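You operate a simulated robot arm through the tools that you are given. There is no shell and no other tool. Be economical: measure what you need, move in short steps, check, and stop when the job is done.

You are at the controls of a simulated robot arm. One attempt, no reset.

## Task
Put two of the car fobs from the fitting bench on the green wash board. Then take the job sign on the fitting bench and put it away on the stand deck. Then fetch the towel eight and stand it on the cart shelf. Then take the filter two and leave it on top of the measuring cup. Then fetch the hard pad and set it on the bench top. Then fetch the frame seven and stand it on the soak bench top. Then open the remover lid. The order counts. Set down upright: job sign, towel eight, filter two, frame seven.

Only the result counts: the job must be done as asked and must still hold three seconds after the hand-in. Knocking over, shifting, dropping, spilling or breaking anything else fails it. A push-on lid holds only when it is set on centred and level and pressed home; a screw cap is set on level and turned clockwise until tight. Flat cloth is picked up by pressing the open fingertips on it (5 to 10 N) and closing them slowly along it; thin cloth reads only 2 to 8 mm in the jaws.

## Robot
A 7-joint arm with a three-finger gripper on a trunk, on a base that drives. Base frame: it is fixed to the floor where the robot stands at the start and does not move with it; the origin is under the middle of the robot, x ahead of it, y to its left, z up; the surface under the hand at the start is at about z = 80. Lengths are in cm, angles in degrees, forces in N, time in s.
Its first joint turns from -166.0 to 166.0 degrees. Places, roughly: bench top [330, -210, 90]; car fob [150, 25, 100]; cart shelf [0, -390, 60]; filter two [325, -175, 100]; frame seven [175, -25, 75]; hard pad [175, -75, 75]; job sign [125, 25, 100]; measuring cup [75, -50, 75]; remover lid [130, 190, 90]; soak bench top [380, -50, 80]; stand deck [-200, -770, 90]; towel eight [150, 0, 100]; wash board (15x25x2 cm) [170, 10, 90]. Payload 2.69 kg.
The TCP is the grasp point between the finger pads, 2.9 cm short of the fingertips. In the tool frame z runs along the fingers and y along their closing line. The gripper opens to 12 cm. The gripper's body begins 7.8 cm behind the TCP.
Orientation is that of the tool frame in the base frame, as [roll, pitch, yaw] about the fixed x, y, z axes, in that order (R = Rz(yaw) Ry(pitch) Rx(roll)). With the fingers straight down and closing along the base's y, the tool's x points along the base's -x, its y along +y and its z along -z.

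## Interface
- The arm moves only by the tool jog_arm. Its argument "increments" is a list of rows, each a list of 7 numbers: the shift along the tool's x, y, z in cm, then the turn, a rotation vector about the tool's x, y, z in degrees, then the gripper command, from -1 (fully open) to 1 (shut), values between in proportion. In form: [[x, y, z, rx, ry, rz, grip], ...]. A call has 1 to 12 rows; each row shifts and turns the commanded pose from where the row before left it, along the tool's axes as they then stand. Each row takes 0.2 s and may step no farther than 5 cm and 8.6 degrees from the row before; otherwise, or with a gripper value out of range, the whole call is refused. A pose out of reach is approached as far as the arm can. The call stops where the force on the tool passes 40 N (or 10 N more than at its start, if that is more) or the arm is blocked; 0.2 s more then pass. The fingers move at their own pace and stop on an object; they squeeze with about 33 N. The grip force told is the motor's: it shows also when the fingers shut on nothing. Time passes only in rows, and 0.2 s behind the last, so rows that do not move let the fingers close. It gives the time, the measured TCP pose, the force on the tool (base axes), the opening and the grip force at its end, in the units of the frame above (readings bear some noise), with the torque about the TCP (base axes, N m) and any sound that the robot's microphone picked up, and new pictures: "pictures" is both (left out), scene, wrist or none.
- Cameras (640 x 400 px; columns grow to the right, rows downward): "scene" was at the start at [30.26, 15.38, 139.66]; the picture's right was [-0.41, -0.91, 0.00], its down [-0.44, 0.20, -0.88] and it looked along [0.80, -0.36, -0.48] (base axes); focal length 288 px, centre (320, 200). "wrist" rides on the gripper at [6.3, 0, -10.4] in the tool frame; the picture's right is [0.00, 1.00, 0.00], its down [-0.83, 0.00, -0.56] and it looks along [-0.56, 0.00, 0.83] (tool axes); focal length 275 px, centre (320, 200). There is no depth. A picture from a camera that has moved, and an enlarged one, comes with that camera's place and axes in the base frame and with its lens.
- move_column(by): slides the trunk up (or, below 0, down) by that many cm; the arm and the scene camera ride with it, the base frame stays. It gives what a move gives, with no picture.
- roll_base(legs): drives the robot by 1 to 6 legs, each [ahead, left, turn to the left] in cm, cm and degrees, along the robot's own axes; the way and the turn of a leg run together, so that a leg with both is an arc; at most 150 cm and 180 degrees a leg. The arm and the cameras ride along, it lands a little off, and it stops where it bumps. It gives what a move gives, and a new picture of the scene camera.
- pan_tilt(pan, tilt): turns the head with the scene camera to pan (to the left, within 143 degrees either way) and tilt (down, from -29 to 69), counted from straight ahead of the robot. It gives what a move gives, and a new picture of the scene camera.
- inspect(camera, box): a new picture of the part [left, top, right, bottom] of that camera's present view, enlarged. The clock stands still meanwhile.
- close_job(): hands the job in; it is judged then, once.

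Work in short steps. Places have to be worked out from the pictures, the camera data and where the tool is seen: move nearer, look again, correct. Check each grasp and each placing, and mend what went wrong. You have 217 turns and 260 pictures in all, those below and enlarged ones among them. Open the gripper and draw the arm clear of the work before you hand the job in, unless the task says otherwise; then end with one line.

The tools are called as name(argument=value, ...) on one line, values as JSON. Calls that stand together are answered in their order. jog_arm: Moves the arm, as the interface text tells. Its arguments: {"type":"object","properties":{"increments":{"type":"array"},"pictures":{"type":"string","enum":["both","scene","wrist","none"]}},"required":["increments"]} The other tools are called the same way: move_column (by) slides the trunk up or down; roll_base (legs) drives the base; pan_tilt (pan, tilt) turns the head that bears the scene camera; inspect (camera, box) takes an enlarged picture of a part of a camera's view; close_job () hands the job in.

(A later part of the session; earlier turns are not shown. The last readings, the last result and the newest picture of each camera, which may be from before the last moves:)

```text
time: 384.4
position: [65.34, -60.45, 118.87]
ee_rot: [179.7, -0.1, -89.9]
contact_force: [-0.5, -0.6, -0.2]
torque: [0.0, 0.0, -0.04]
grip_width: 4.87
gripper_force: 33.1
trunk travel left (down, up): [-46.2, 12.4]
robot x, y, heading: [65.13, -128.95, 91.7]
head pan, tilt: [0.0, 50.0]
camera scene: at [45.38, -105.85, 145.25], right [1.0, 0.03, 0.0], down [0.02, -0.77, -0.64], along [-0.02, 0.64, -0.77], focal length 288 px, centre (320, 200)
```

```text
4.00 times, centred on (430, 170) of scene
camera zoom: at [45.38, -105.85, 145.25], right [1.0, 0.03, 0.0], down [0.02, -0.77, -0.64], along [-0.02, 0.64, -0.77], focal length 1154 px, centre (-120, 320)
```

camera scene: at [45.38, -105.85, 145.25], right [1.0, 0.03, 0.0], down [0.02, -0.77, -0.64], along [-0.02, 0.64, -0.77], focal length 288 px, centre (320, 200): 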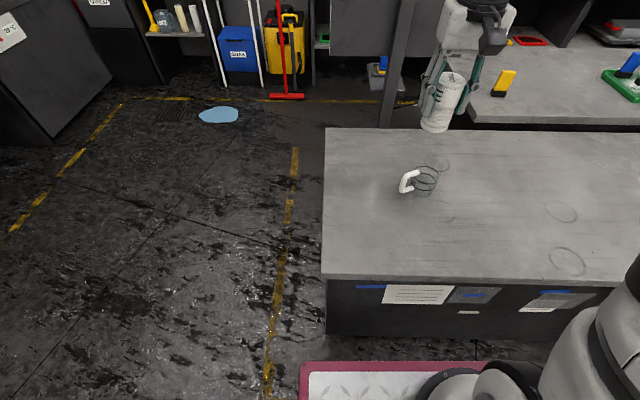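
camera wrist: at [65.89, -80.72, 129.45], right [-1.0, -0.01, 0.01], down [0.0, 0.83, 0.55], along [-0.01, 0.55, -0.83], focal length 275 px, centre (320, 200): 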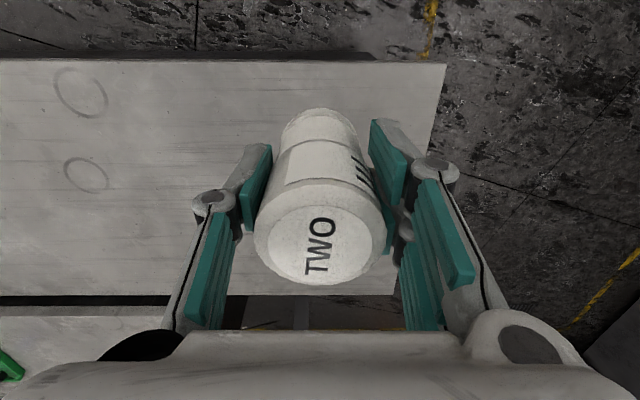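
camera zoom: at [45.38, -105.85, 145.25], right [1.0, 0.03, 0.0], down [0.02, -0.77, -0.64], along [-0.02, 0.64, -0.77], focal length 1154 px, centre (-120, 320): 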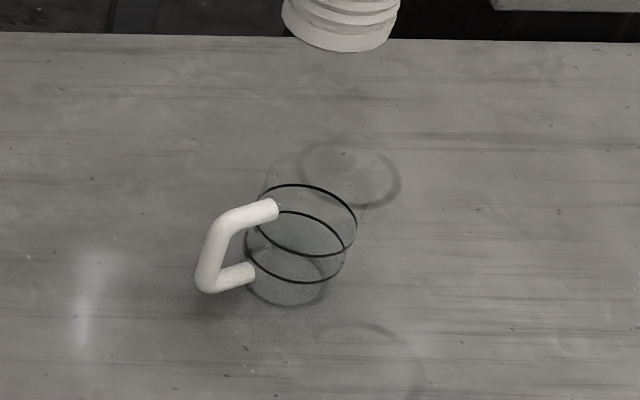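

Consistent: (74.1,−47.0). Move above and lower to just over the rim.

jog_arm(increments=[[-3.4, -2.2, 0, 0, 0, 0, 1], [-3.4, -2.2, 0, 0, 0, 0, 1], [-3.4, -2.2, 0, 0, 0, 0, 1], [-3.2, -2.1, 0, 0, 0, 0, 1], [0, 0, 4.5, 0, 0, 0, 1], [0, 0, 4.5, 0, 0, 0, 1], [0, 0, 4.5, 0, 0, 0, 1], [0, 0, 4.5, 0, 0, 0, 1]])

```text
time: 386.2
position: [73.85, -46.89, 100.72]
ee_rot: [179.6, -0.1, -89.9]
contact_force: [0.0, 0.0, -0.5]
torque: [0.07, 0.01, 0.04]
grip_width: 4.85
gripper_force: 32.9
trunk travel left (down, up): [-46.2, 12.4]
robot x, y, heading: [65.08, -128.85, 91.9]
head pan, tilt: [0.0, 50.0]
camera scene: at [45.38, -105.87, 145.25], right [1.0, 0.03, 0.0], down [0.02, -0.77, -0.64], along [-0.02, 0.64, -0.77], focal length 288 px, centre (320, 200)
camera wrist: at [73.91, -53.17, 111.27], right [-1.0, -0.01, 0.01], down [0.0, 0.83, 0.56], along [-0.01, 0.56, -0.83], focal length 275 px, centre (320, 200)
```

scene: 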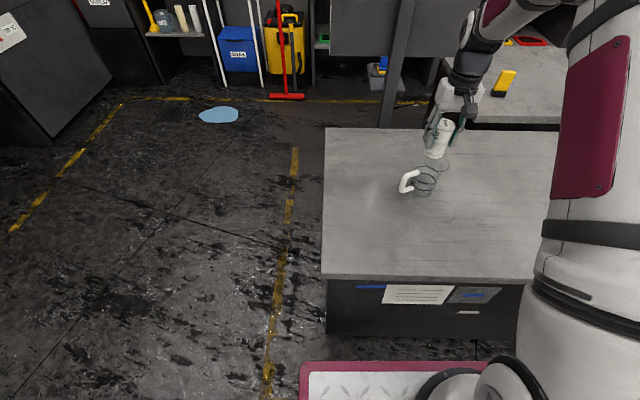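
wrist: 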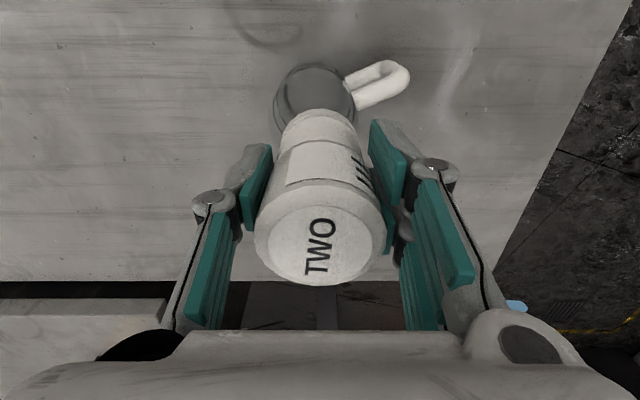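

Alignment check enlarged.

inspect(camera="scene", box=[390, 110, 470, 200])

inspect(camera="wrist", box=[220, 30, 440, 170])

```text
4.44 times, centred on (430, 155) of scene
camera zoom: at [45.38, -105.87, 145.25], right [1.0, 0.03, 0.0], down [0.02, -0.77, -0.64], along [-0.02, 0.64, -0.77], focal length 1282 px, centre (-169, 400)
```

zoom: 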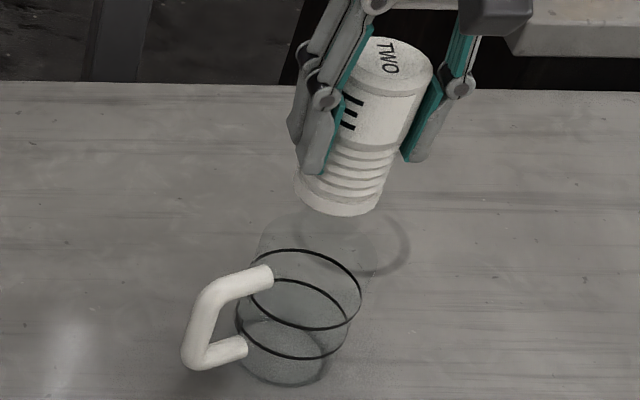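

```text
2.86 times, centred on (330, 100) of wrist
camera zoom: at [73.91, -53.17, 111.27], right [-1.0, -0.01, 0.01], down [0.0, 0.83, 0.56], along [-0.01, 0.56, -0.83], focal length 786 px, centre (291, 486)
```

zoom: 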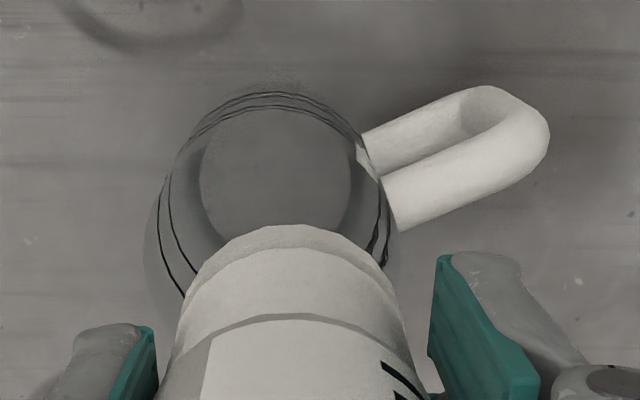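

Shift +0.3 in x and y, then lower slowly feeling for contact near filter bottom = rim (TCP≈94).

jog_arm(increments=[[-0.3, -0.3, 2, 0, 0, 0, 1], [0, 0, 2, 0, 0, 0, 1], [0, 0, 1, 0, 0, 0, 1], [0, 0, 0.5, 0, 0, 0, 1]], pictures="none")

inspect(camera="scene", box=[390, 110, 470, 200])

```text
time: 387.2
position: [74.24, -46.68, 95.76]
ee_rot: [179.6, 0.3, -89.9]
contact_force: [-0.5, 0.1, 29.9]
torque: [0.28, 0.06, 0.16]
grip_width: 4.88
gripper_force: 33.1
trunk travel left (down, up): [-46.2, 12.4]
robot x, y, heading: [65.11, -129.47, 91.8]
head pan, tilt: [0.0, 50.0]
```

```text
4.44 times, centred on (430, 155) of scene
camera zoom: at [45.36, -105.99, 145.29], right [1.0, 0.03, 0.0], down [0.02, -0.77, -0.64], along [-0.02, 0.64, -0.77], focal length 1282 px, centre (-169, 400)
```

zoom: 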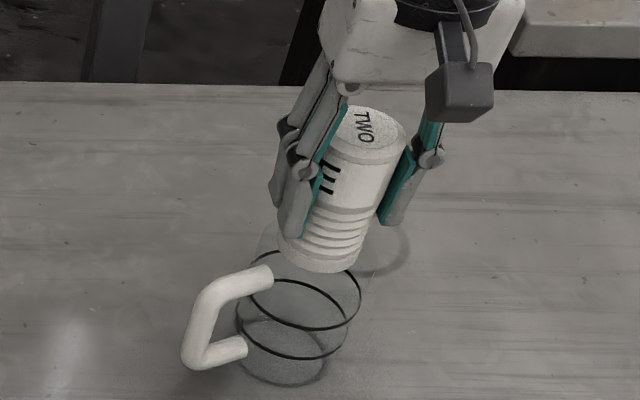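

It rests on the cup's top (30 N, nearly no torque). Relax slightly and release.

jog_arm(increments=[[0, 0, -0.3, 0, 0, 0, 1], [0, 0, 0, 0, 0, 0, 1]], pictures="none")

jog_arm(increments=[[0, 0, 0, 0, 0, 0, 0.1], [0, 0, 0, 0, 0, 0, 0], [0, 0, 0, 0, 0, 0, -0.1]], pictures="wrist")

```text
time: 387.8
position: [74.2, -46.62, 95.71]
ee_rot: [179.5, 0.1, -90.0]
contact_force: [-2.3, 6.3, 18.8]
torque: [0.78, 0.17, 0.03]
grip_width: 4.84
gripper_force: 33.4
trunk travel left (down, up): [-46.2, 12.4]
robot x, y, heading: [65.1, -129.26, 91.7]
head pan, tilt: [0.0, 50.0]
```

```text
time: 388.6
position: [74.23, -46.7, 95.61]
ee_rot: [179.6, -0.1, -89.9]
contact_force: [0.4, 0.3, 0.6]
torque: [-0.01, 0.0, 0.03]
grip_width: 6.58
gripper_force: 0.2
trunk travel left (down, up): [-46.2, 12.4]
robot x, y, heading: [65.52, -129.21, 92.0]
head pan, tilt: [0.0, 50.0]
camera wrist: at [74.31, -53.04, 106.14], right [-1.0, -0.01, 0.01], down [0.0, 0.83, 0.55], along [-0.01, 0.55, -0.83], focal length 275 px, centre (320, 200)
```

wrist: 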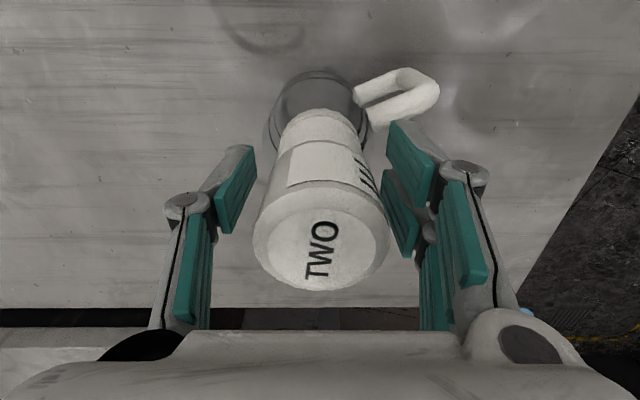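

Standing free. Rise straight.

jog_arm(increments=[[0, 0, 0, 0, 0, 0, -0.2], [0, 0, -2, 0, 0, 0, -0.2], [0, 0, -4, 0, 0, 0, -0.2], [0, 0, -4.5, 0, 0, 0, -0.2], [0, 0, -4.5, 0, 0, 0, -0.2], [0, 0, -4.5, 0, 0, 0, -1]])

inspect(camera="scene", box=[390, 110, 470, 200])

```text
time: 390.0
position: [74.66, -46.51, 115.14]
ee_rot: [179.6, -0.1, -89.8]
contact_force: [-0.3, 1.1, 0.0]
torque: [0.0, 0.0, 0.01]
grip_width: 11.99
gripper_force: 0.0
trunk travel left (down, up): [-46.2, 12.4]
robot x, y, heading: [65.06, -129.16, 91.9]
head pan, tilt: [0.0, 50.0]
camera scene: at [45.38, -105.82, 145.24], right [1.0, 0.03, 0.0], down [0.02, -0.77, -0.64], along [-0.02, 0.64, -0.77], focal length 288 px, centre (320, 200)
camera wrist: at [74.8, -52.85, 125.71], right [-1.0, -0.01, 0.01], down [0.0, 0.83, 0.55], along [-0.01, 0.55, -0.83], focal length 275 px, centre (320, 200)
```

scene: 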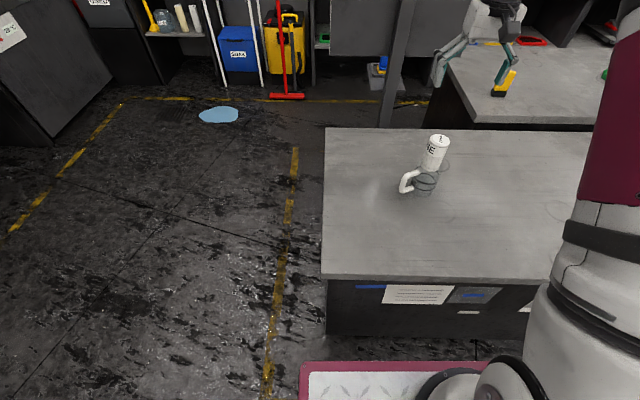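
wrist: 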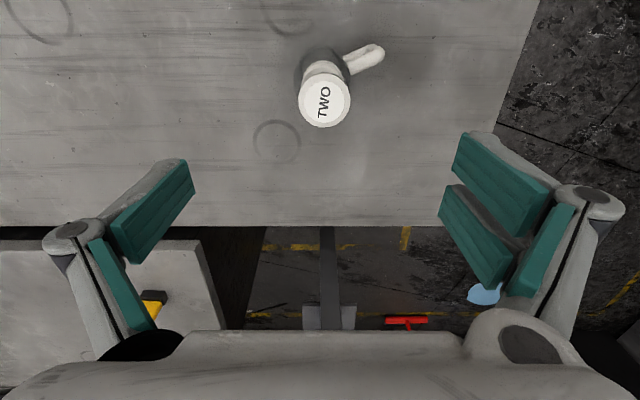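

```text
4.44 times, centred on (430, 155) of scene
camera zoom: at [45.38, -105.82, 145.24], right [1.0, 0.03, 0.0], down [0.02, -0.77, -0.64], along [-0.02, 0.64, -0.77], focal length 1282 px, centre (-169, 400)
```

zoom: 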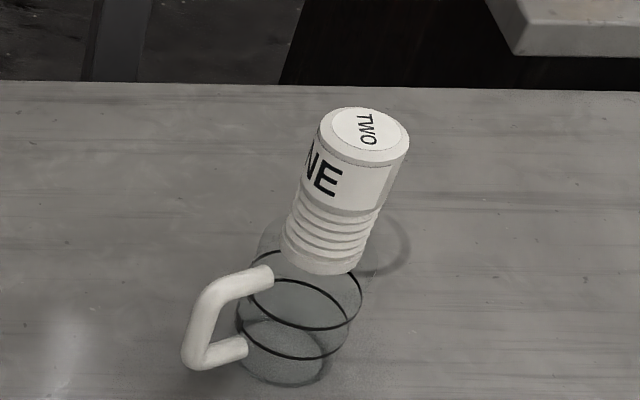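

Filter stands on the cup. Next, the hard pad: retract the hand and strafe right ~100 along the island, looking at the candidates.

jog_arm(increments=[[4.5, 0, 0, 0, 0, 0, -1], [4.5, 0, 0, 0, 0, 0, -1], [4.5, 0, 0, 0, 0, 0, -1]], pictures="none")

roll_base(legs=[[0, -95, 0]])

```text
time: 390.8
position: [74.73, -60.17, 115.27]
ee_rot: [179.6, -0.1, -90.0]
contact_force: [0.0, 0.2, -0.7]
torque: [-0.05, 0.03, -0.02]
grip_width: 12.0
gripper_force: 0.1
trunk travel left (down, up): [-46.2, 12.4]
robot x, y, heading: [64.95, -129.34, 91.8]
head pan, tilt: [0.0, 50.0]
```

```text
time: 395.9
position: [169.66, -56.25, 115.37]
ee_rot: [179.7, -0.1, -88.9]
contact_force: [0.5, 0.0, 0.3]
torque: [-0.05, 0.0, 0.0]
grip_width: 11.99
gripper_force: 0.0
trunk travel left (down, up): [-46.2, 12.4]
robot x, y, heading: [161.38, -125.26, 92.3]
head pan, tilt: [0.0, 50.0]
camera scene: at [141.2, -102.51, 145.24], right [1.0, 0.05, 0.0], down [0.04, -0.77, -0.64], along [-0.03, 0.64, -0.77], focal length 288 px, centre (320, 200)
```

scene: 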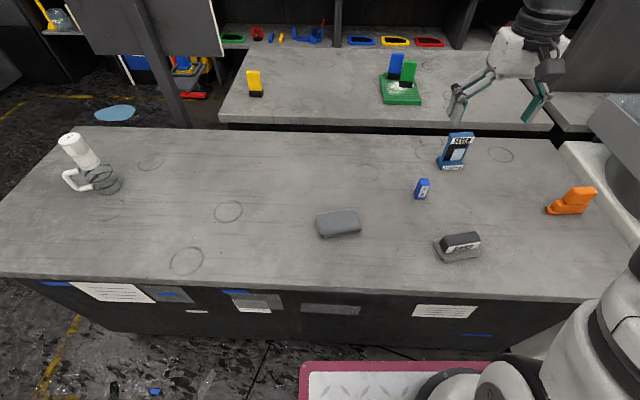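

inspect(camera="scene", box=[300, 120, 500, 280])

inspect(camera="scene", box=[400, 210, 520, 290])

inspect(camera="scene", box=[520, 160, 620, 240])

```text
2.50 times, centred on (400, 200) of scene
camera zoom: at [141.2, -102.51, 145.24], right [1.0, 0.05, 0.0], down [0.04, -0.77, -0.64], along [-0.03, 0.64, -0.77], focal length 721 px, centre (120, 200)
```

zoom: 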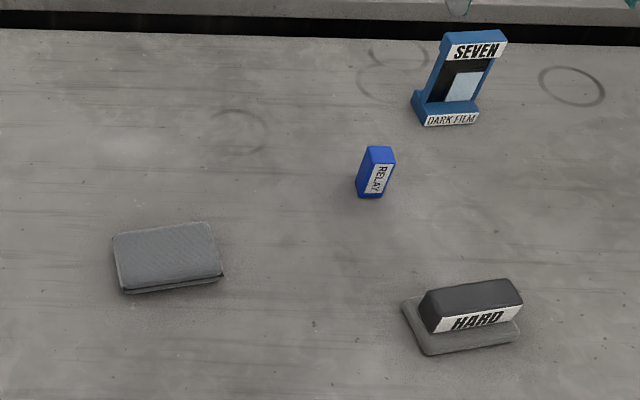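

```text
5.00 times, centred on (460, 250) of scene
camera zoom: at [141.2, -102.51, 145.24], right [1.0, 0.05, 0.0], down [0.04, -0.77, -0.64], along [-0.03, 0.64, -0.77], focal length 1442 px, centre (-380, -50)
```

zoom: 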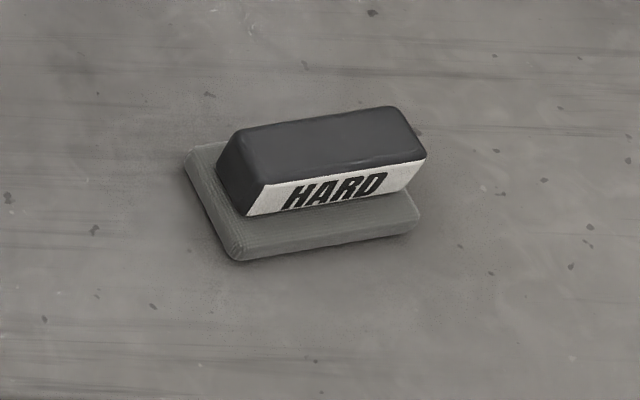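

```text
5.00 times, centred on (570, 200) of scene
camera zoom: at [141.2, -102.51, 145.24], right [1.0, 0.05, 0.0], down [0.04, -0.77, -0.64], along [-0.03, 0.64, -0.77], focal length 1442 px, centre (-930, 200)
```

zoom: 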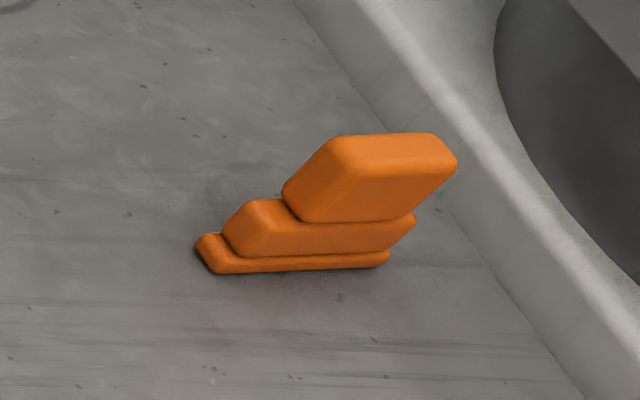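

Hard pad = dark "HARD" handle on a plate at ≈(174.8,−61.6), yaw ≈20°. Turn the tool to close across the handle and view with the wrist camera.

jog_arm(increments=[[2.6, -2.5, 0, 0, 0, 0, -1], [2.6, -2.5, 0, 0, 0, 0, -1], [0, 0, 0, 0, 0, 7.8, -1], [0, 0, 0, 0, 0, 7.8, -1], [0, 0, 0, 0, 0, 7.8, -1], [0, 0, 0, 0, 0, 7.8, -1], [0, 0, 0, 0, 0, 7.8, -1], [0, 0, 0, 0, 0, 7.8, -1], [0, 0, 0, 0, 0, 7.8, -1], [0, 0, 0, 0, 0, 7.8, -1], [0, 0, 0, 0, 0, 7.8, -1]])

```text
time: 398.3
position: [174.8, -61.34, 115.29]
ee_rot: [179.9, -0.5, -159.3]
contact_force: [-0.2, -0.4, 0.0]
torque: [0.01, 0.01, -0.02]
grip_width: 12.03
gripper_force: 0.0
trunk travel left (down, up): [-46.2, 12.4]
robot x, y, heading: [161.1, -125.38, 92.6]
head pan, tilt: [0.0, 50.0]
camera scene: at [141.2, -102.51, 145.24], right [1.0, 0.05, 0.0], down [0.04, -0.77, -0.64], along [-0.03, 0.64, -0.77], focal length 288 px, centre (320, 200)
camera wrist: at [168.95, -63.68, 125.86], right [-0.36, 0.93, 0.0], down [0.78, 0.3, 0.55], along [0.51, 0.2, -0.84], focal length 275 px, centre (320, 200)
```

scene: 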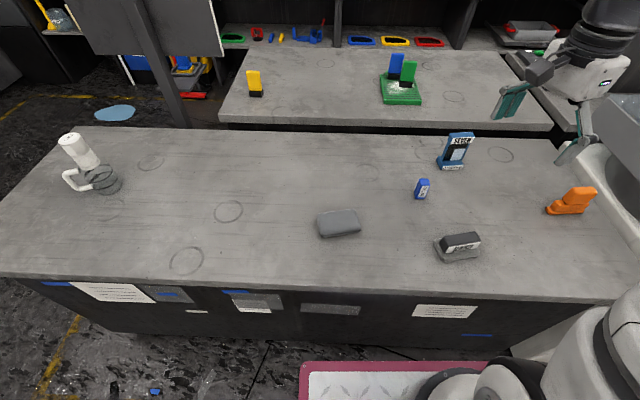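
wrist: 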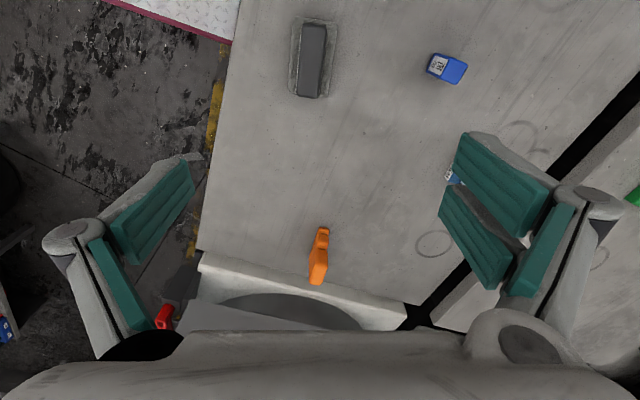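

Handle centre ≈(173.6,−62.9), yaw ≈18°. Adjust and descend to z≈95 for a closer check.

jog_arm(increments=[[1.65, -1.0, 0, 0, 0, 2.5, -1], [0, 0, 4.5, 0, 0, 0, -1], [0, 0, 4.5, 0, 0, 0, -1], [0, 0, 4.5, 0, 0, 0, -1], [0, 0, 4.5, 0, 0, 0, -1], [0, 0, 2.3, 0, 0, 0, -1]], pictures="wrist")

```text
time: 399.7
position: [173.7, -62.86, 94.87]
ee_rot: [179.8, -0.4, -161.7]
contact_force: [-0.2, 0.1, 0.8]
torque: [0.02, -0.01, 0.0]
grip_width: 12.01
gripper_force: 0.0
trunk travel left (down, up): [-46.2, 12.4]
robot x, y, heading: [161.35, -125.2, 92.7]
head pan, tilt: [0.0, 50.0]
camera wrist: at [167.69, -64.95, 105.37], right [-0.32, 0.95, 0.0], down [0.79, 0.27, 0.55], along [0.52, 0.18, -0.83], focal length 275 px, centre (320, 200)
```

wrist: 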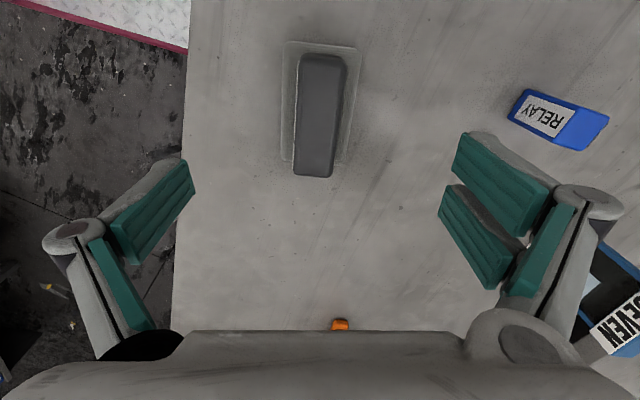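

Good. Fine-turn 3°, narrow the fingers to ~7 cm and descend to z≈85.2.

jog_arm(increments=[[0, -0.15, 3, 0, 0, 3, -0.2], [0, 0, 4, 0, 0, 0, -0.2], [0, 0, 2.2, 0, 0, 0, -0.2], [0, 0, 0.4, 0, 0, 0, -0.2]], pictures="wrist")

```text
time: 400.7
position: [173.63, -63.14, 85.37]
ee_rot: [179.9, -0.4, -164.6]
contact_force: [0.1, -0.2, 0.1]
torque: [-0.01, 0.04, 0.01]
grip_width: 7.18
gripper_force: 0.1
trunk travel left (down, up): [-46.2, 12.4]
robot x, y, heading: [161.14, -125.31, 92.7]
head pan, tilt: [0.0, 50.0]
camera wrist: at [167.56, -64.85, 95.83], right [-0.27, 0.96, 0.0], down [0.8, 0.23, 0.55], along [0.53, 0.15, -0.83], focal length 275 px, centre (320, 200)
```

wrist: 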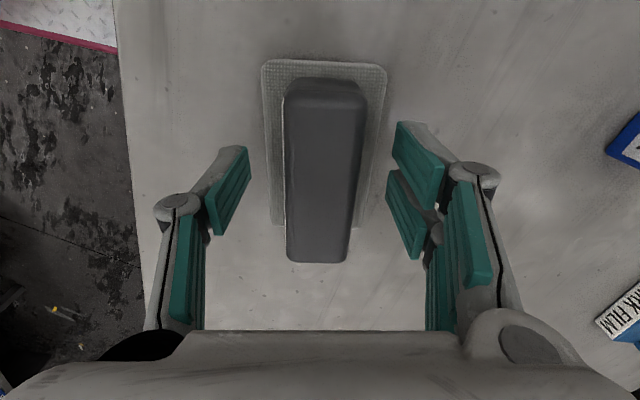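

Close on the handle.

jog_arm(increments=[[0, 0, 0.3, 0, 0, 0, -0.2], [0, 0, 0, 0, 0, 0, 1], [0, 0, 0, 0, 0, 0, 1], [0, 0, 0, 0, 0, 0, 1], [0, 0, -1, 0, 0, 0, 1], [0, 0, -3, 0, 0, 0, 1]], pictures="wrist")

```text
time: 402.1
position: [173.54, -63.03, 89.04]
ee_rot: [179.9, -0.5, -164.5]
contact_force: [0.6, 0.9, -1.7]
torque: [-0.01, 0.02, 0.01]
grip_width: 3.34
gripper_force: 33.0
trunk travel left (down, up): [-46.2, 12.4]
robot x, y, heading: [161.58, -125.39, 92.8]
head pan, tilt: [0.0, 50.0]
camera wrist: at [167.45, -64.71, 99.63], right [-0.27, 0.96, 0.0], down [0.8, 0.23, 0.55], along [0.53, 0.15, -0.84], focal length 275 px, centre (320, 200)
```

wrist: 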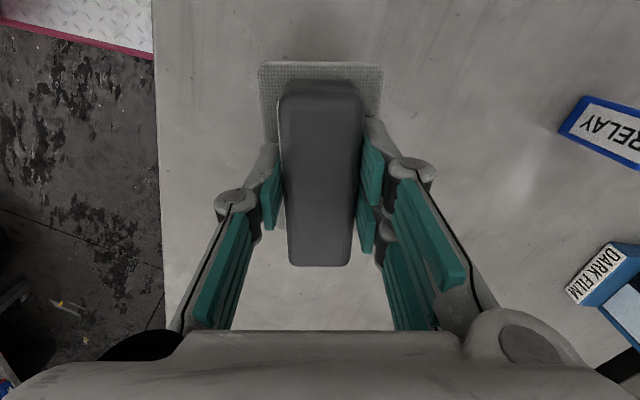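

Hard pad lifted. Raise high, back off 8, turn to heading 0, then drive east to x≈277.

jog_arm(increments=[[0, 0, -4.8, 0, 0, 0, 1], [0, 0, -4.8, 0, 0, 0, 1], [0, 0, -4.8, 0, 0, 0, 1], [0, 0, -4.8, 0, 0, 0, 1], [0, 0, -4.8, 0, 0, 0, 1], [0, 0, -2, 0, 0, 0, 1]], pictures="none")

move_column(by=10)

roll_base(legs=[[-8, 0, 0], [0, 0, -92.7]])

```text
time: 403.5
position: [173.97, -63.18, 115.19]
ee_rot: [-179.9, -0.5, -164.5]
contact_force: [0.9, 0.9, -1.1]
torque: [-0.03, 0.02, -0.01]
grip_width: 3.34
gripper_force: 32.8
trunk travel left (down, up): [-46.2, 12.4]
robot x, y, heading: [161.37, -125.6, 92.5]
head pan, tilt: [0.0, 50.0]
```

```text
time: 404.8
position: [173.71, -63.06, 125.11]
ee_rot: [180.0, -0.4, -164.6]
contact_force: [-1.0, 0.5, -1.2]
torque: [-0.01, -0.01, 0.0]
grip_width: 3.35
gripper_force: 33.2
trunk travel left (down, up): [-56.2, 2.4]
robot x, y, heading: [161.45, -125.46, 92.8]
head pan, tilt: [0.0, 50.0]
```

```text
time: 409.7
position: [223.6, -146.97, 125.09]
ee_rot: [-180.0, -0.4, 104.1]
contact_force: [-0.7, 0.7, -1.1]
torque: [0.06, -0.03, 0.01]
grip_width: 3.34
gripper_force: 33.0
trunk travel left (down, up): [-56.2, 2.4]
robot x, y, heading: [161.82, -133.76, 1.6]
head pan, tilt: [0.0, 50.0]
camera scene: at [174.5, -113.96, 155.28], right [0.02, -1.0, 0.0], down [-0.77, -0.02, -0.64], along [0.64, 0.02, -0.77], focal length 288 px, centre (320, 200)
```

scene: 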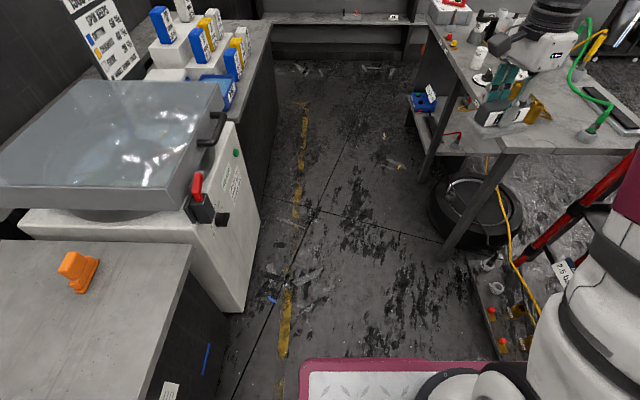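

Another filter remains near (312,−185), so the vacated spot at (327,−187) must be used with care. Drive to (278,−122).

roll_base(legs=[[116, 8, -1.5]])

pan_tilt(pan=-45, tilt=45)

```text
time: 415.6
position: [338.7, -143.08, 125.09]
ee_rot: [180.0, -0.5, 100.8]
contact_force: [-0.2, 0.2, -1.5]
torque: [0.02, -0.01, -0.01]
grip_width: 3.31
gripper_force: 33.3
trunk travel left (down, up): [-56.2, 2.4]
robot x, y, heading: [277.55, -126.08, -1.8]
head pan, tilt: [0.0, 50.0]
camera scene: at [291.5, -107.14, 155.28], right [-0.03, -1.0, 0.0], down [-0.77, 0.03, -0.64], along [0.64, -0.02, -0.77], focal length 288 px, centre (320, 200)
```

scene: 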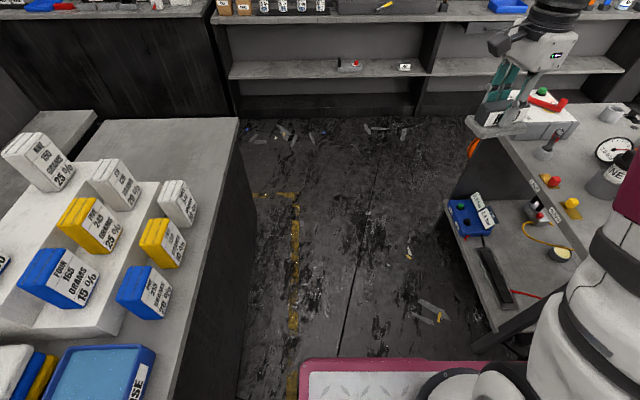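

```text
time: 416.8
position: [338.61, -143.17, 125.13]
ee_rot: [180.0, -0.4, 100.8]
contact_force: [0.4, -0.4, -1.3]
torque: [0.01, 0.05, 0.02]
grip_width: 3.33
gripper_force: 33.3
trunk travel left (down, up): [-56.2, 2.4]
robot x, y, heading: [277.28, -125.51, -1.8]
head pan, tilt: [-45.0, 45.0]
camera scene: at [289.37, -112.82, 155.97], right [-0.73, -0.68, 0.0], down [-0.48, 0.52, -0.71], along [0.48, -0.52, -0.71], focal length 288 px, centre (320, 200)
```

scene: 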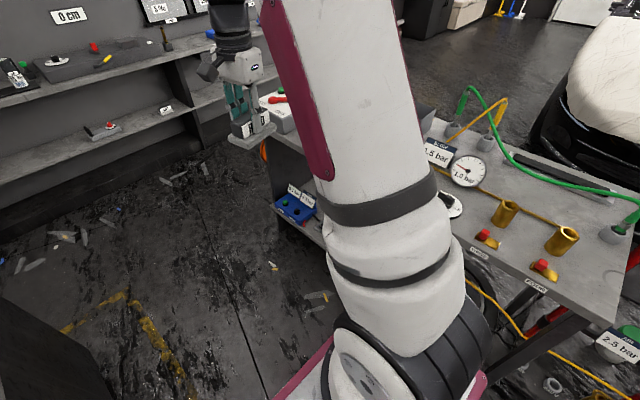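

Move the hand over the vacated spot.

jog_arm(increments=[[-4.04, -1.96, 0, 0, 0, 0, 1], [-4.04, -1.96, 0, 0, 0, 0, 1], [-4.04, -1.96, 0, 0, 0, 0, 1], [-4.04, -1.96, 0, 0, 0, 0, 1], [-4.04, -1.96, 0, 0, 0, 0, 1], [-4.04, -1.96, 0, 0, 0, 0, 1], [-4.04, -1.96, 0, 0, 0, 0, 1], [-4.04, -1.96, 0, 0, 0, 0, 1], [-4.04, -1.96, 0, 0, 0, 0, 1]])

```text
time: 418.8
position: [328.21, -182.17, 124.69]
ee_rot: [179.8, -0.4, 100.7]
contact_force: [0.8, 0.7, -0.9]
torque: [-0.09, 0.06, 0.0]
grip_width: 3.35
gripper_force: 32.9
trunk travel left (down, up): [-56.2, 2.4]
robot x, y, heading: [277.35, -125.74, -1.7]
head pan, tilt: [-45.0, 45.0]
camera scene: at [289.36, -112.75, 155.97], right [-0.73, -0.68, 0.0], down [-0.48, 0.52, -0.71], along [0.48, -0.52, -0.71], focal length 288 px, centre (320, 200)
camera wrist: at [326.91, -175.98, 135.26], right [0.98, 0.19, 0.0], down [0.16, -0.82, 0.55], along [0.11, -0.54, -0.84], focal length 275 px, centre (320, 200)
```

scene: 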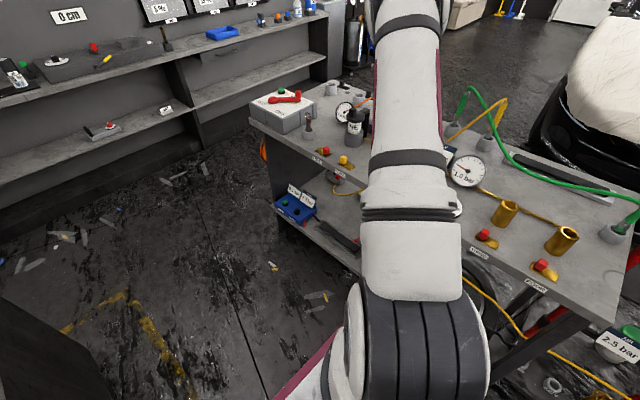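
wrist: 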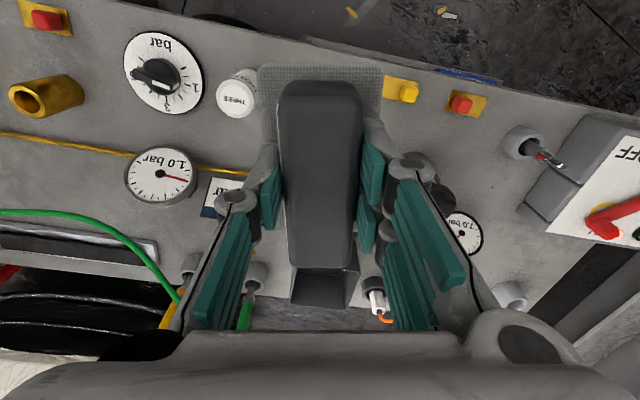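

Free gap between filter THREE (x<321) and BLEED valve (x>338); target (329,−187), long side along y. Align, lower column 10.

jog_arm(increments=[[-4.8, -0.1, 0, 0, 0, 5.3, 1], [0, 0, 0, 0, 0, 5.3, 1]], pictures="none")

move_column(by=-12)

jog_arm(increments=[[0, 0, 4, 0, 0, 0, 1], [0, 0, 4, 0, 0, 0, 1]], pictures="wrist")

```text
time: 419.4
position: [328.79, -185.99, 124.6]
ee_rot: [-180.0, -0.5, 90.1]
contact_force: [0.5, 1.3, -1.1]
torque: [-0.08, 0.05, 0.03]
grip_width: 3.36
gripper_force: 33.0
out of reach, approached as far as the arm can: row 1
trunk travel left (down, up): [-56.2, 2.4]
robot x, y, heading: [277.46, -125.77, -2.1]
head pan, tilt: [-45.0, 45.0]
```

```text
time: 420.9
position: [328.65, -185.95, 112.69]
ee_rot: [-180.0, -0.4, 90.2]
contact_force: [-0.9, -0.5, -1.4]
torque: [-0.02, 0.02, 0.04]
grip_width: 3.37
gripper_force: 32.7
trunk travel left (down, up): [-44.2, 14.4]
robot x, y, heading: [277.82, -125.65, -1.9]
head pan, tilt: [-45.0, 45.0]
```

```text
time: 421.4
position: [328.52, -186.04, 104.67]
ee_rot: [-180.0, -0.4, 90.2]
contact_force: [-0.9, -0.2, -1.2]
torque: [-0.05, 0.02, 0.01]
grip_width: 3.34
gripper_force: 33.0
trunk travel left (down, up): [-44.2, 14.4]
robot x, y, heading: [277.3, -125.81, -1.9]
head pan, tilt: [-45.0, 45.0]
camera wrist: at [328.35, -179.83, 115.05], right [1.0, 0.01, 0.0], down [0.01, -0.83, 0.55], along [0.0, -0.55, -0.83], focal length 275 px, centre (320, 200)
```

wrist: 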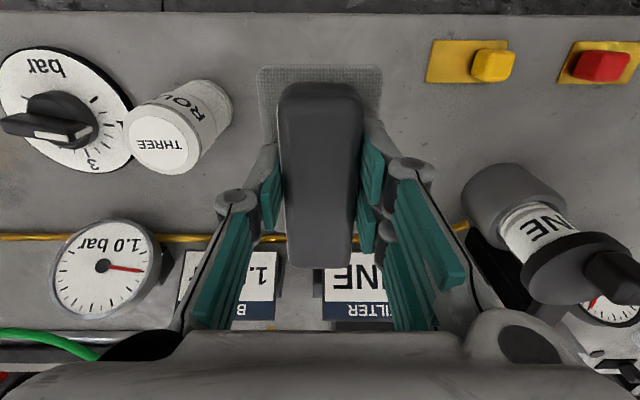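

Good position. Descend 8.5 and creep.

jog_arm(increments=[[0, 0, 4, 0, 0, 0, 1], [0, 0, 3.5, 0, 0, 0, 1], [0, 0, 1, 0, 0, 0, 1], [0, 0, 0.4, 0, 0, 0, 1], [0, 0, 0.3, 0, 0, 0, 1]], pictures="none")

jog_arm(increments=[[0, 0, 0.3, 0, 0, 0, 1], [0, 0, 0.2, 0, 0, 0, 1]], pictures="none")

```text
time: 422.6
position: [328.49, -185.8, 95.33]
ee_rot: [-179.9, -0.3, 90.3]
contact_force: [0.2, -0.7, -1.7]
torque: [-0.02, 0.0, -0.01]
grip_width: 3.34
gripper_force: 33.0
trunk travel left (down, up): [-44.2, 14.4]
robot x, y, heading: [277.47, -126.09, -2.0]
head pan, tilt: [-45.0, 45.0]
```

```text
time: 423.2
position: [328.63, -185.84, 94.93]
ee_rot: [-180.0, -0.4, 90.1]
contact_force: [-0.8, -0.1, -0.9]
torque: [0.04, 0.04, 0.03]
grip_width: 3.32
gripper_force: 33.5
trunk travel left (down, up): [-44.2, 14.4]
robot x, y, heading: [277.13, -126.05, -2.2]
head pan, tilt: [-45.0, 45.0]
```

jog_arm(increments=[[0, 0, 0.2, 0, 0, 0, 1], [0, 0, 0.2, 0, 0, 0, 1]], pictures="none")

jog_arm(increments=[[0, 0, 0.2, 0, 0, 0, 1], [0, 0, 0, 0, 0, 0, 1]], pictures="wrist")

```text
time: 423.9
position: [328.64, -185.86, 94.48]
ee_rot: [180.0, -0.4, 90.2]
contact_force: [-0.3, -0.4, -1.1]
torque: [0.03, -0.03, 0.0]
grip_width: 3.35
gripper_force: 32.7
trunk travel left (down, up): [-44.2, 14.4]
robot x, y, heading: [277.6, -125.35, -2.3]
head pan, tilt: [-45.0, 45.0]
```

```text
time: 424.4
position: [328.54, -185.86, 94.39]
ee_rot: [-179.9, -0.4, 90.1]
contact_force: [0.1, 0.6, -1.1]
torque: [0.02, 0.02, 0.01]
grip_width: 3.33
gripper_force: 32.7
trunk travel left (down, up): [-44.2, 14.4]
robot x, y, heading: [277.88, -125.9, -2.2]
head pan, tilt: [-45.0, 45.0]
camera wrist: at [328.5, -179.65, 104.91], right [1.0, 0.01, 0.0], down [0.01, -0.84, 0.55], along [0.0, -0.55, -0.84], focal length 275 px, centre (320, 200)
```

wrist: 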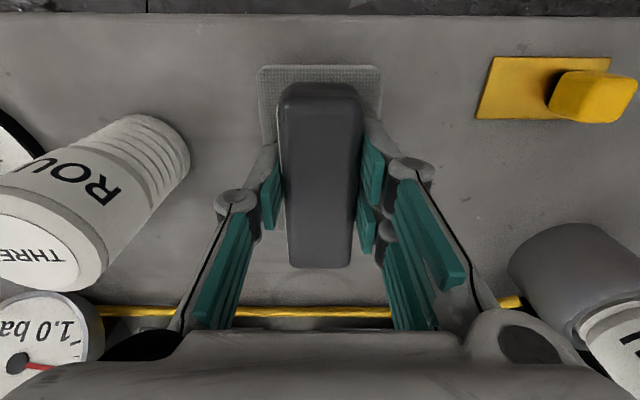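

Still no contact; continue in small steps.

jog_arm(increments=[[0, 0, 0.2, 0, 0, 0, 1], [0, 0, 0.2, 0, 0, 0, 1], [0, 0, 0.2, 0, 0, 0, 1]], pictures="none")

jog_arm(increments=[[0, 0, 0.2, 0, 0, 0, 1], [0, 0, 0.2, 0, 0, 0, 1]], pictures="none")

```text
time: 425.2
position: [328.57, -185.82, 93.66]
ee_rot: [-179.9, -0.4, 90.2]
contact_force: [1.0, 0.9, -2.2]
torque: [0.03, 0.02, -0.01]
grip_width: 3.35
gripper_force: 33.3
trunk travel left (down, up): [-44.2, 14.4]
robot x, y, heading: [277.74, -126.04, -1.8]
head pan, tilt: [-45.0, 45.0]
```

```text
time: 425.9
position: [328.68, -185.87, 93.26]
ee_rot: [180.0, -0.4, 90.1]
contact_force: [0.7, 0.5, -1.3]
torque: [0.0, 0.0, -0.03]
grip_width: 3.31
gripper_force: 33.0
trunk travel left (down, up): [-44.2, 14.4]
robot x, y, heading: [277.36, -126.01, -2.1]
head pan, tilt: [-45.0, 45.0]
```

jog_arm(increments=[[0, 0, 0.25, 0, 0, 0, 1], [0, 0, 0.25, 0, 0, 0, 1], [0, 0, 0.25, 0, 0, 0, 1]], pictures="none")

jog_arm(increments=[[0, 0, 0.25, 0, 0, 0, 1], [0, 0, 0.25, 0, 0, 0, 1]], pictures="wrist")

```text
time: 426.6
position: [328.65, -186.02, 93.06]
ee_rot: [179.9, -0.2, 90.3]
contact_force: [-2.5, 11.8, 40.0]
torque: [0.97, 0.2, -0.02]
grip_width: 3.37
gripper_force: 32.7
trunk travel left (down, up): [-44.2, 14.4]
robot x, y, heading: [276.95, -125.64, -1.9]
head pan, tilt: [-45.0, 45.0]
```

```text
time: 427.0
position: [328.73, -186.07, 93.03]
ee_rot: [179.8, 0.1, 90.3]
contact_force: [-1.5, 0.8, 15.1]
torque: [0.76, 0.07, -0.01]
grip_width: 3.36
gripper_force: 33.1
trunk travel left (down, up): [-44.2, 14.4]
robot x, y, heading: [277.22, -125.96, -2.0]
head pan, tilt: [-45.0, 45.0]
stopped in row 1: the force on the tool passed its limit at 53 N (the readings are from after the stop); the commanded pose is now the measured one
camera wrist: at [328.6, -179.8, 103.47], right [1.0, 0.01, 0.0], down [0.0, -0.83, 0.56], along [0.01, -0.56, -0.83], focal length 275 px, centre (320, 200)
```

wrist: 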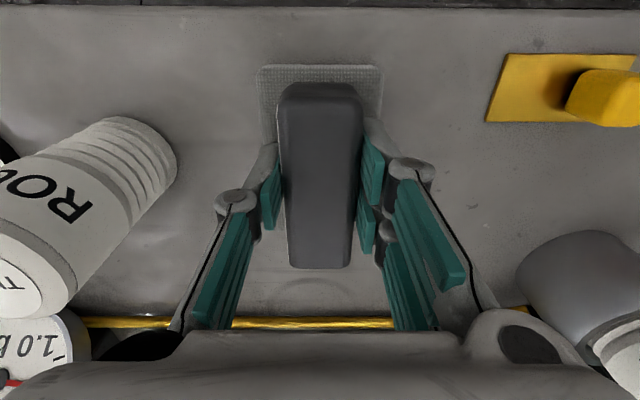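

Seated on the bench. Open modestly and rise.

jog_arm(increments=[[0, 0, -0.1, 0, 0, 0, 0.3], [0, 0, 0, 0, 0, 0, 0.1], [0, 0, -1.5, 0, 0, 0, 0.1], [0, 0, -4, 0, 0, 0, 0.1], [0, 0, -4.5, 0, 0, 0, 0.1], [0, 0, -4.5, 0, 0, 0, 0.1], [0, 0, -4.5, 0, 0, 0, 0.1], [0, 0, -4.5, 0, 0, 0, 0.1]])

```text
time: 428.8
position: [328.58, -186.0, 116.45]
ee_rot: [179.8, -0.1, 90.1]
contact_force: [1.3, -0.6, -0.1]
torque: [0.03, 0.02, 0.01]
grip_width: 5.4
gripper_force: 0.0
trunk travel left (down, up): [-44.2, 14.4]
robot x, y, heading: [277.57, -125.84, -1.9]
head pan, tilt: [-45.0, 45.0]
camera scene: at [301.33, -113.24, 143.92], right [-0.73, -0.68, 0.0], down [-0.48, 0.52, -0.71], along [0.48, -0.52, -0.71], focal length 288 px, centre (320, 200)
camera wrist: at [328.43, -179.7, 127.02], right [1.0, 0.01, 0.0], down [0.01, -0.83, 0.55], along [0.01, -0.55, -0.83], focal length 275 px, centre (320, 200)
```

scene: 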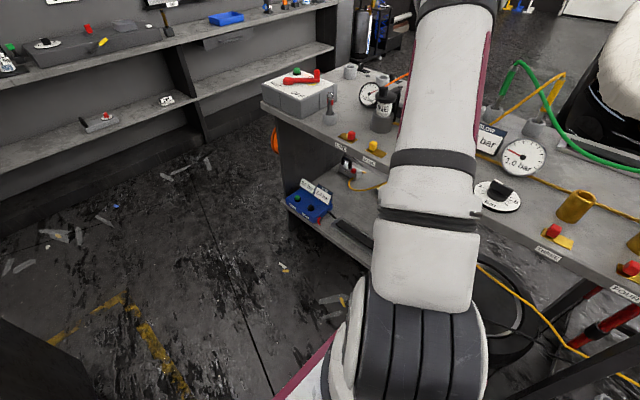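
wrist: 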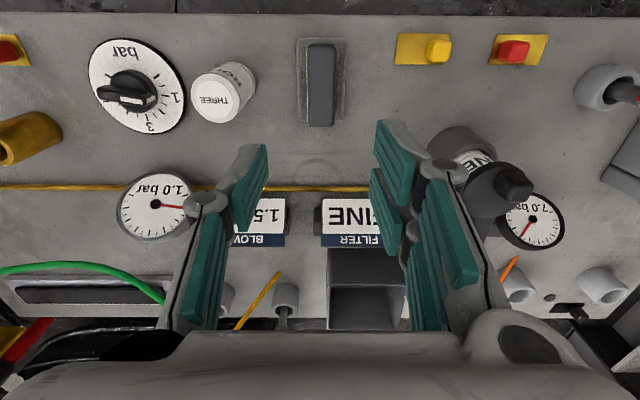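

Hard pad is set on the bench top. Swing the hand back to the front of the robot.

jog_arm(increments=[[1, 3, -3.5, 0, 0, 0, 0.1], [3, 3, -2, 0, 0, 0, -1], [4.5, 2, 0, 0, 0, 0, -1], [4.6, 1.5, 0, 0, 0, 0, -1], [4.6, 1.5, 0, 0, 0, 0, -1], [4.7, 1, 0, 0, 0, 0, -1], [4.7, 1, 0, 0, 0, 0, -1], [4.8, 0.5, 0, 0, 0, 0, -1], [4.8, 0, 0, 0, 0, 0, -1], [4.8, 0, 0, 0, 0, 0, -1], [4.8, 0, 0, 0, 0, 0, -1], [4.8, 0, 0, 0, 0, 0, -1]], pictures="none")

jog_arm(increments=[[4.8, 0, 0, 0, 0, 0, -1]], pictures="none")

```text
time: 431.4
position: [341.95, -134.97, 121.96]
ee_rot: [179.9, -0.1, 90.1]
contact_force: [0.2, -0.7, -0.1]
torque: [0.04, -0.03, 0.0]
grip_width: 11.99
gripper_force: 0.0
trunk travel left (down, up): [-44.2, 14.4]
robot x, y, heading: [277.25, -126.03, -2.1]
head pan, tilt: [-45.0, 45.0]
```

```text
time: 431.8
position: [341.93, -130.46, 122.11]
ee_rot: [179.9, -0.2, 90.2]
contact_force: [0.6, -1.5, 0.2]
torque: [0.05, 0.01, -0.03]
grip_width: 11.98
gripper_force: 0.0
trunk travel left (down, up): [-44.2, 14.4]
robot x, y, heading: [277.58, -125.7, -1.9]
head pan, tilt: [-45.0, 45.0]
```

Back to x≈163, turn to face the island, and view frame seven.

roll_base(legs=[[-114, -8, 2], [0, 0, 90]])

pan_tilt(pan=0, tilt=45)

```text
time: 441.4
position: [168.47, -66.43, 122.11]
ee_rot: [179.9, -0.1, -179.5]
contact_force: [0.5, 0.6, 0.2]
torque: [0.0, -0.02, -0.02]
grip_width: 12.01
gripper_force: 0.1
trunk travel left (down, up): [-44.2, 14.4]
robot x, y, heading: [164.61, -130.57, 88.3]
head pan, tilt: [-45.0, 45.0]
camera scene: at [151.78, -107.01, 143.92], right [0.69, -0.73, 0.0], down [-0.51, -0.49, -0.71], along [0.51, 0.49, -0.71], focal length 288 px, centre (320, 200)
```

scene: 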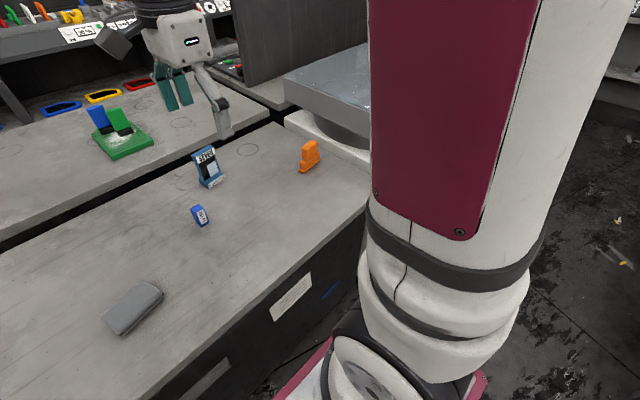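

```text
time: 442.5
position: [168.45, -66.36, 122.04]
ee_rot: [179.9, -0.2, -179.4]
contact_force: [-0.1, -0.1, 0.4]
torque: [0.0, -0.01, 0.01]
grip_width: 11.96
gripper_force: 0.1
trunk travel left (down, up): [-44.2, 14.4]
robot x, y, heading: [164.42, -130.73, 88.3]
head pan, tilt: [0.0, 45.0]
camera scene: at [146.11, -104.46, 143.92], right [1.0, -0.03, 0.0], down [-0.02, -0.71, -0.71], along [0.02, 0.71, -0.71], focal length 288 px, centre (320, 200)
```

scene: 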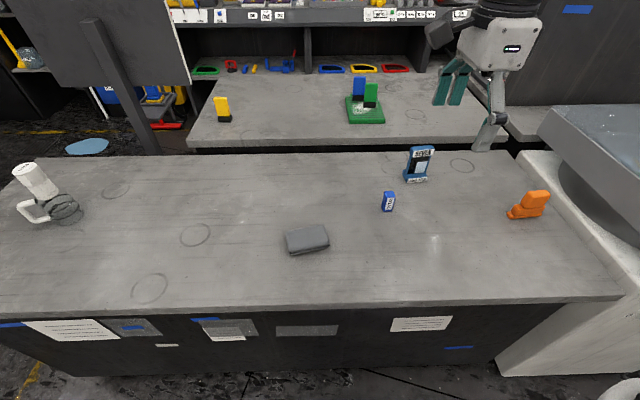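

inspect(camera="scene", box=[385, 130, 455, 200])

```text
5.71 times, centred on (420, 165) of scene
camera zoom: at [146.11, -104.46, 143.92], right [1.0, -0.03, 0.0], down [-0.02, -0.71, -0.71], along [0.02, 0.71, -0.71], focal length 1648 px, centre (-251, 400)
```

zoom: 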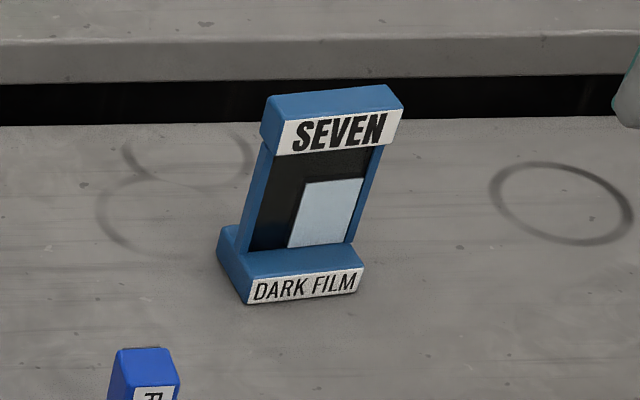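

Frame seven: base ≈(180,−31), top bar ≈2.4 thick at z≈89–91.5, yaw ≈7°. Approach: strafe right 12, ahead 10, lower the column, and move the hand above.

roll_base(legs=[[10, -12, 0]])

jog_arm(increments=[[0, 4.8, 0, 0, 0, -7, -1], [-0.5, 4.5, 0, 0, 0, 0, -1], [-0.5, 4.5, 0, 0, 0, 0, -1], [-0.5, 4.5, 0, 0, 0, 0, -1]])

```text
time: 443.9
position: [180.63, -56.64, 122.03]
ee_rot: [180.0, -0.1, -179.4]
contact_force: [0.2, 0.0, -0.5]
torque: [-0.05, 0.0, -0.01]
grip_width: 12.01
gripper_force: 0.1
trunk travel left (down, up): [-44.2, 14.4]
robot x, y, heading: [176.92, -121.05, 88.6]
head pan, tilt: [0.0, 45.0]
camera scene: at [158.48, -94.79, 143.92], right [1.0, -0.03, 0.0], down [-0.02, -0.71, -0.71], along [0.02, 0.71, -0.71], focal length 288 px, centre (320, 200)
```

scene: 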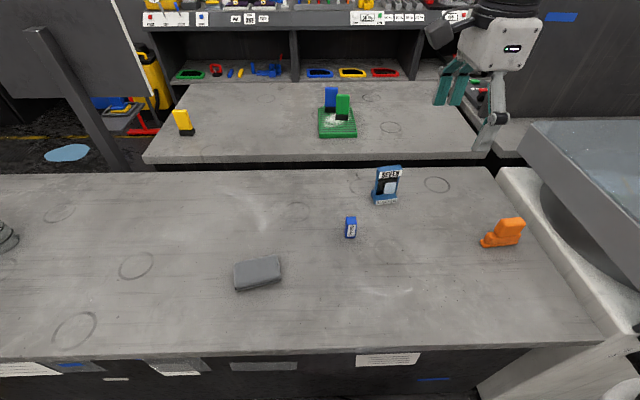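

```text
time: 444.9
position: [180.09, -38.29, 122.01]
ee_rot: [179.8, -0.1, -172.3]
contact_force: [0.5, -0.3, 1.7]
torque: [0.06, 0.02, -0.01]
grip_width: 12.01
gripper_force: 0.1
trunk travel left (down, up): [-44.2, 14.4]
robot x, y, heading: [176.79, -121.24, 88.3]
head pan, tilt: [0.0, 45.0]
camera scene: at [158.48, -94.84, 143.93], right [1.0, -0.03, 0.0], down [-0.02, -0.71, -0.71], along [0.02, 0.71, -0.71], focal length 288 px, centre (320, 200)
camera wrist: at [173.87, -39.29, 132.54], right [-0.14, 0.99, 0.0], down [0.82, 0.11, 0.55], along [0.55, 0.08, -0.83], focal length 275 px, centre (320, 200)
```

scene: 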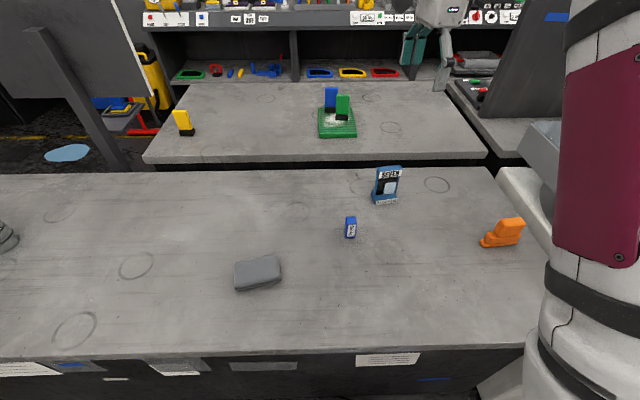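
wrist: 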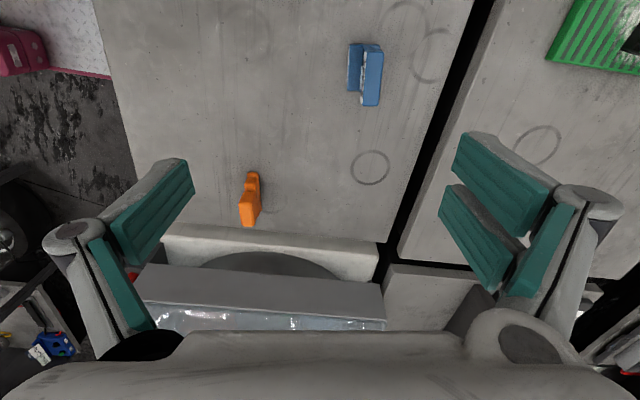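

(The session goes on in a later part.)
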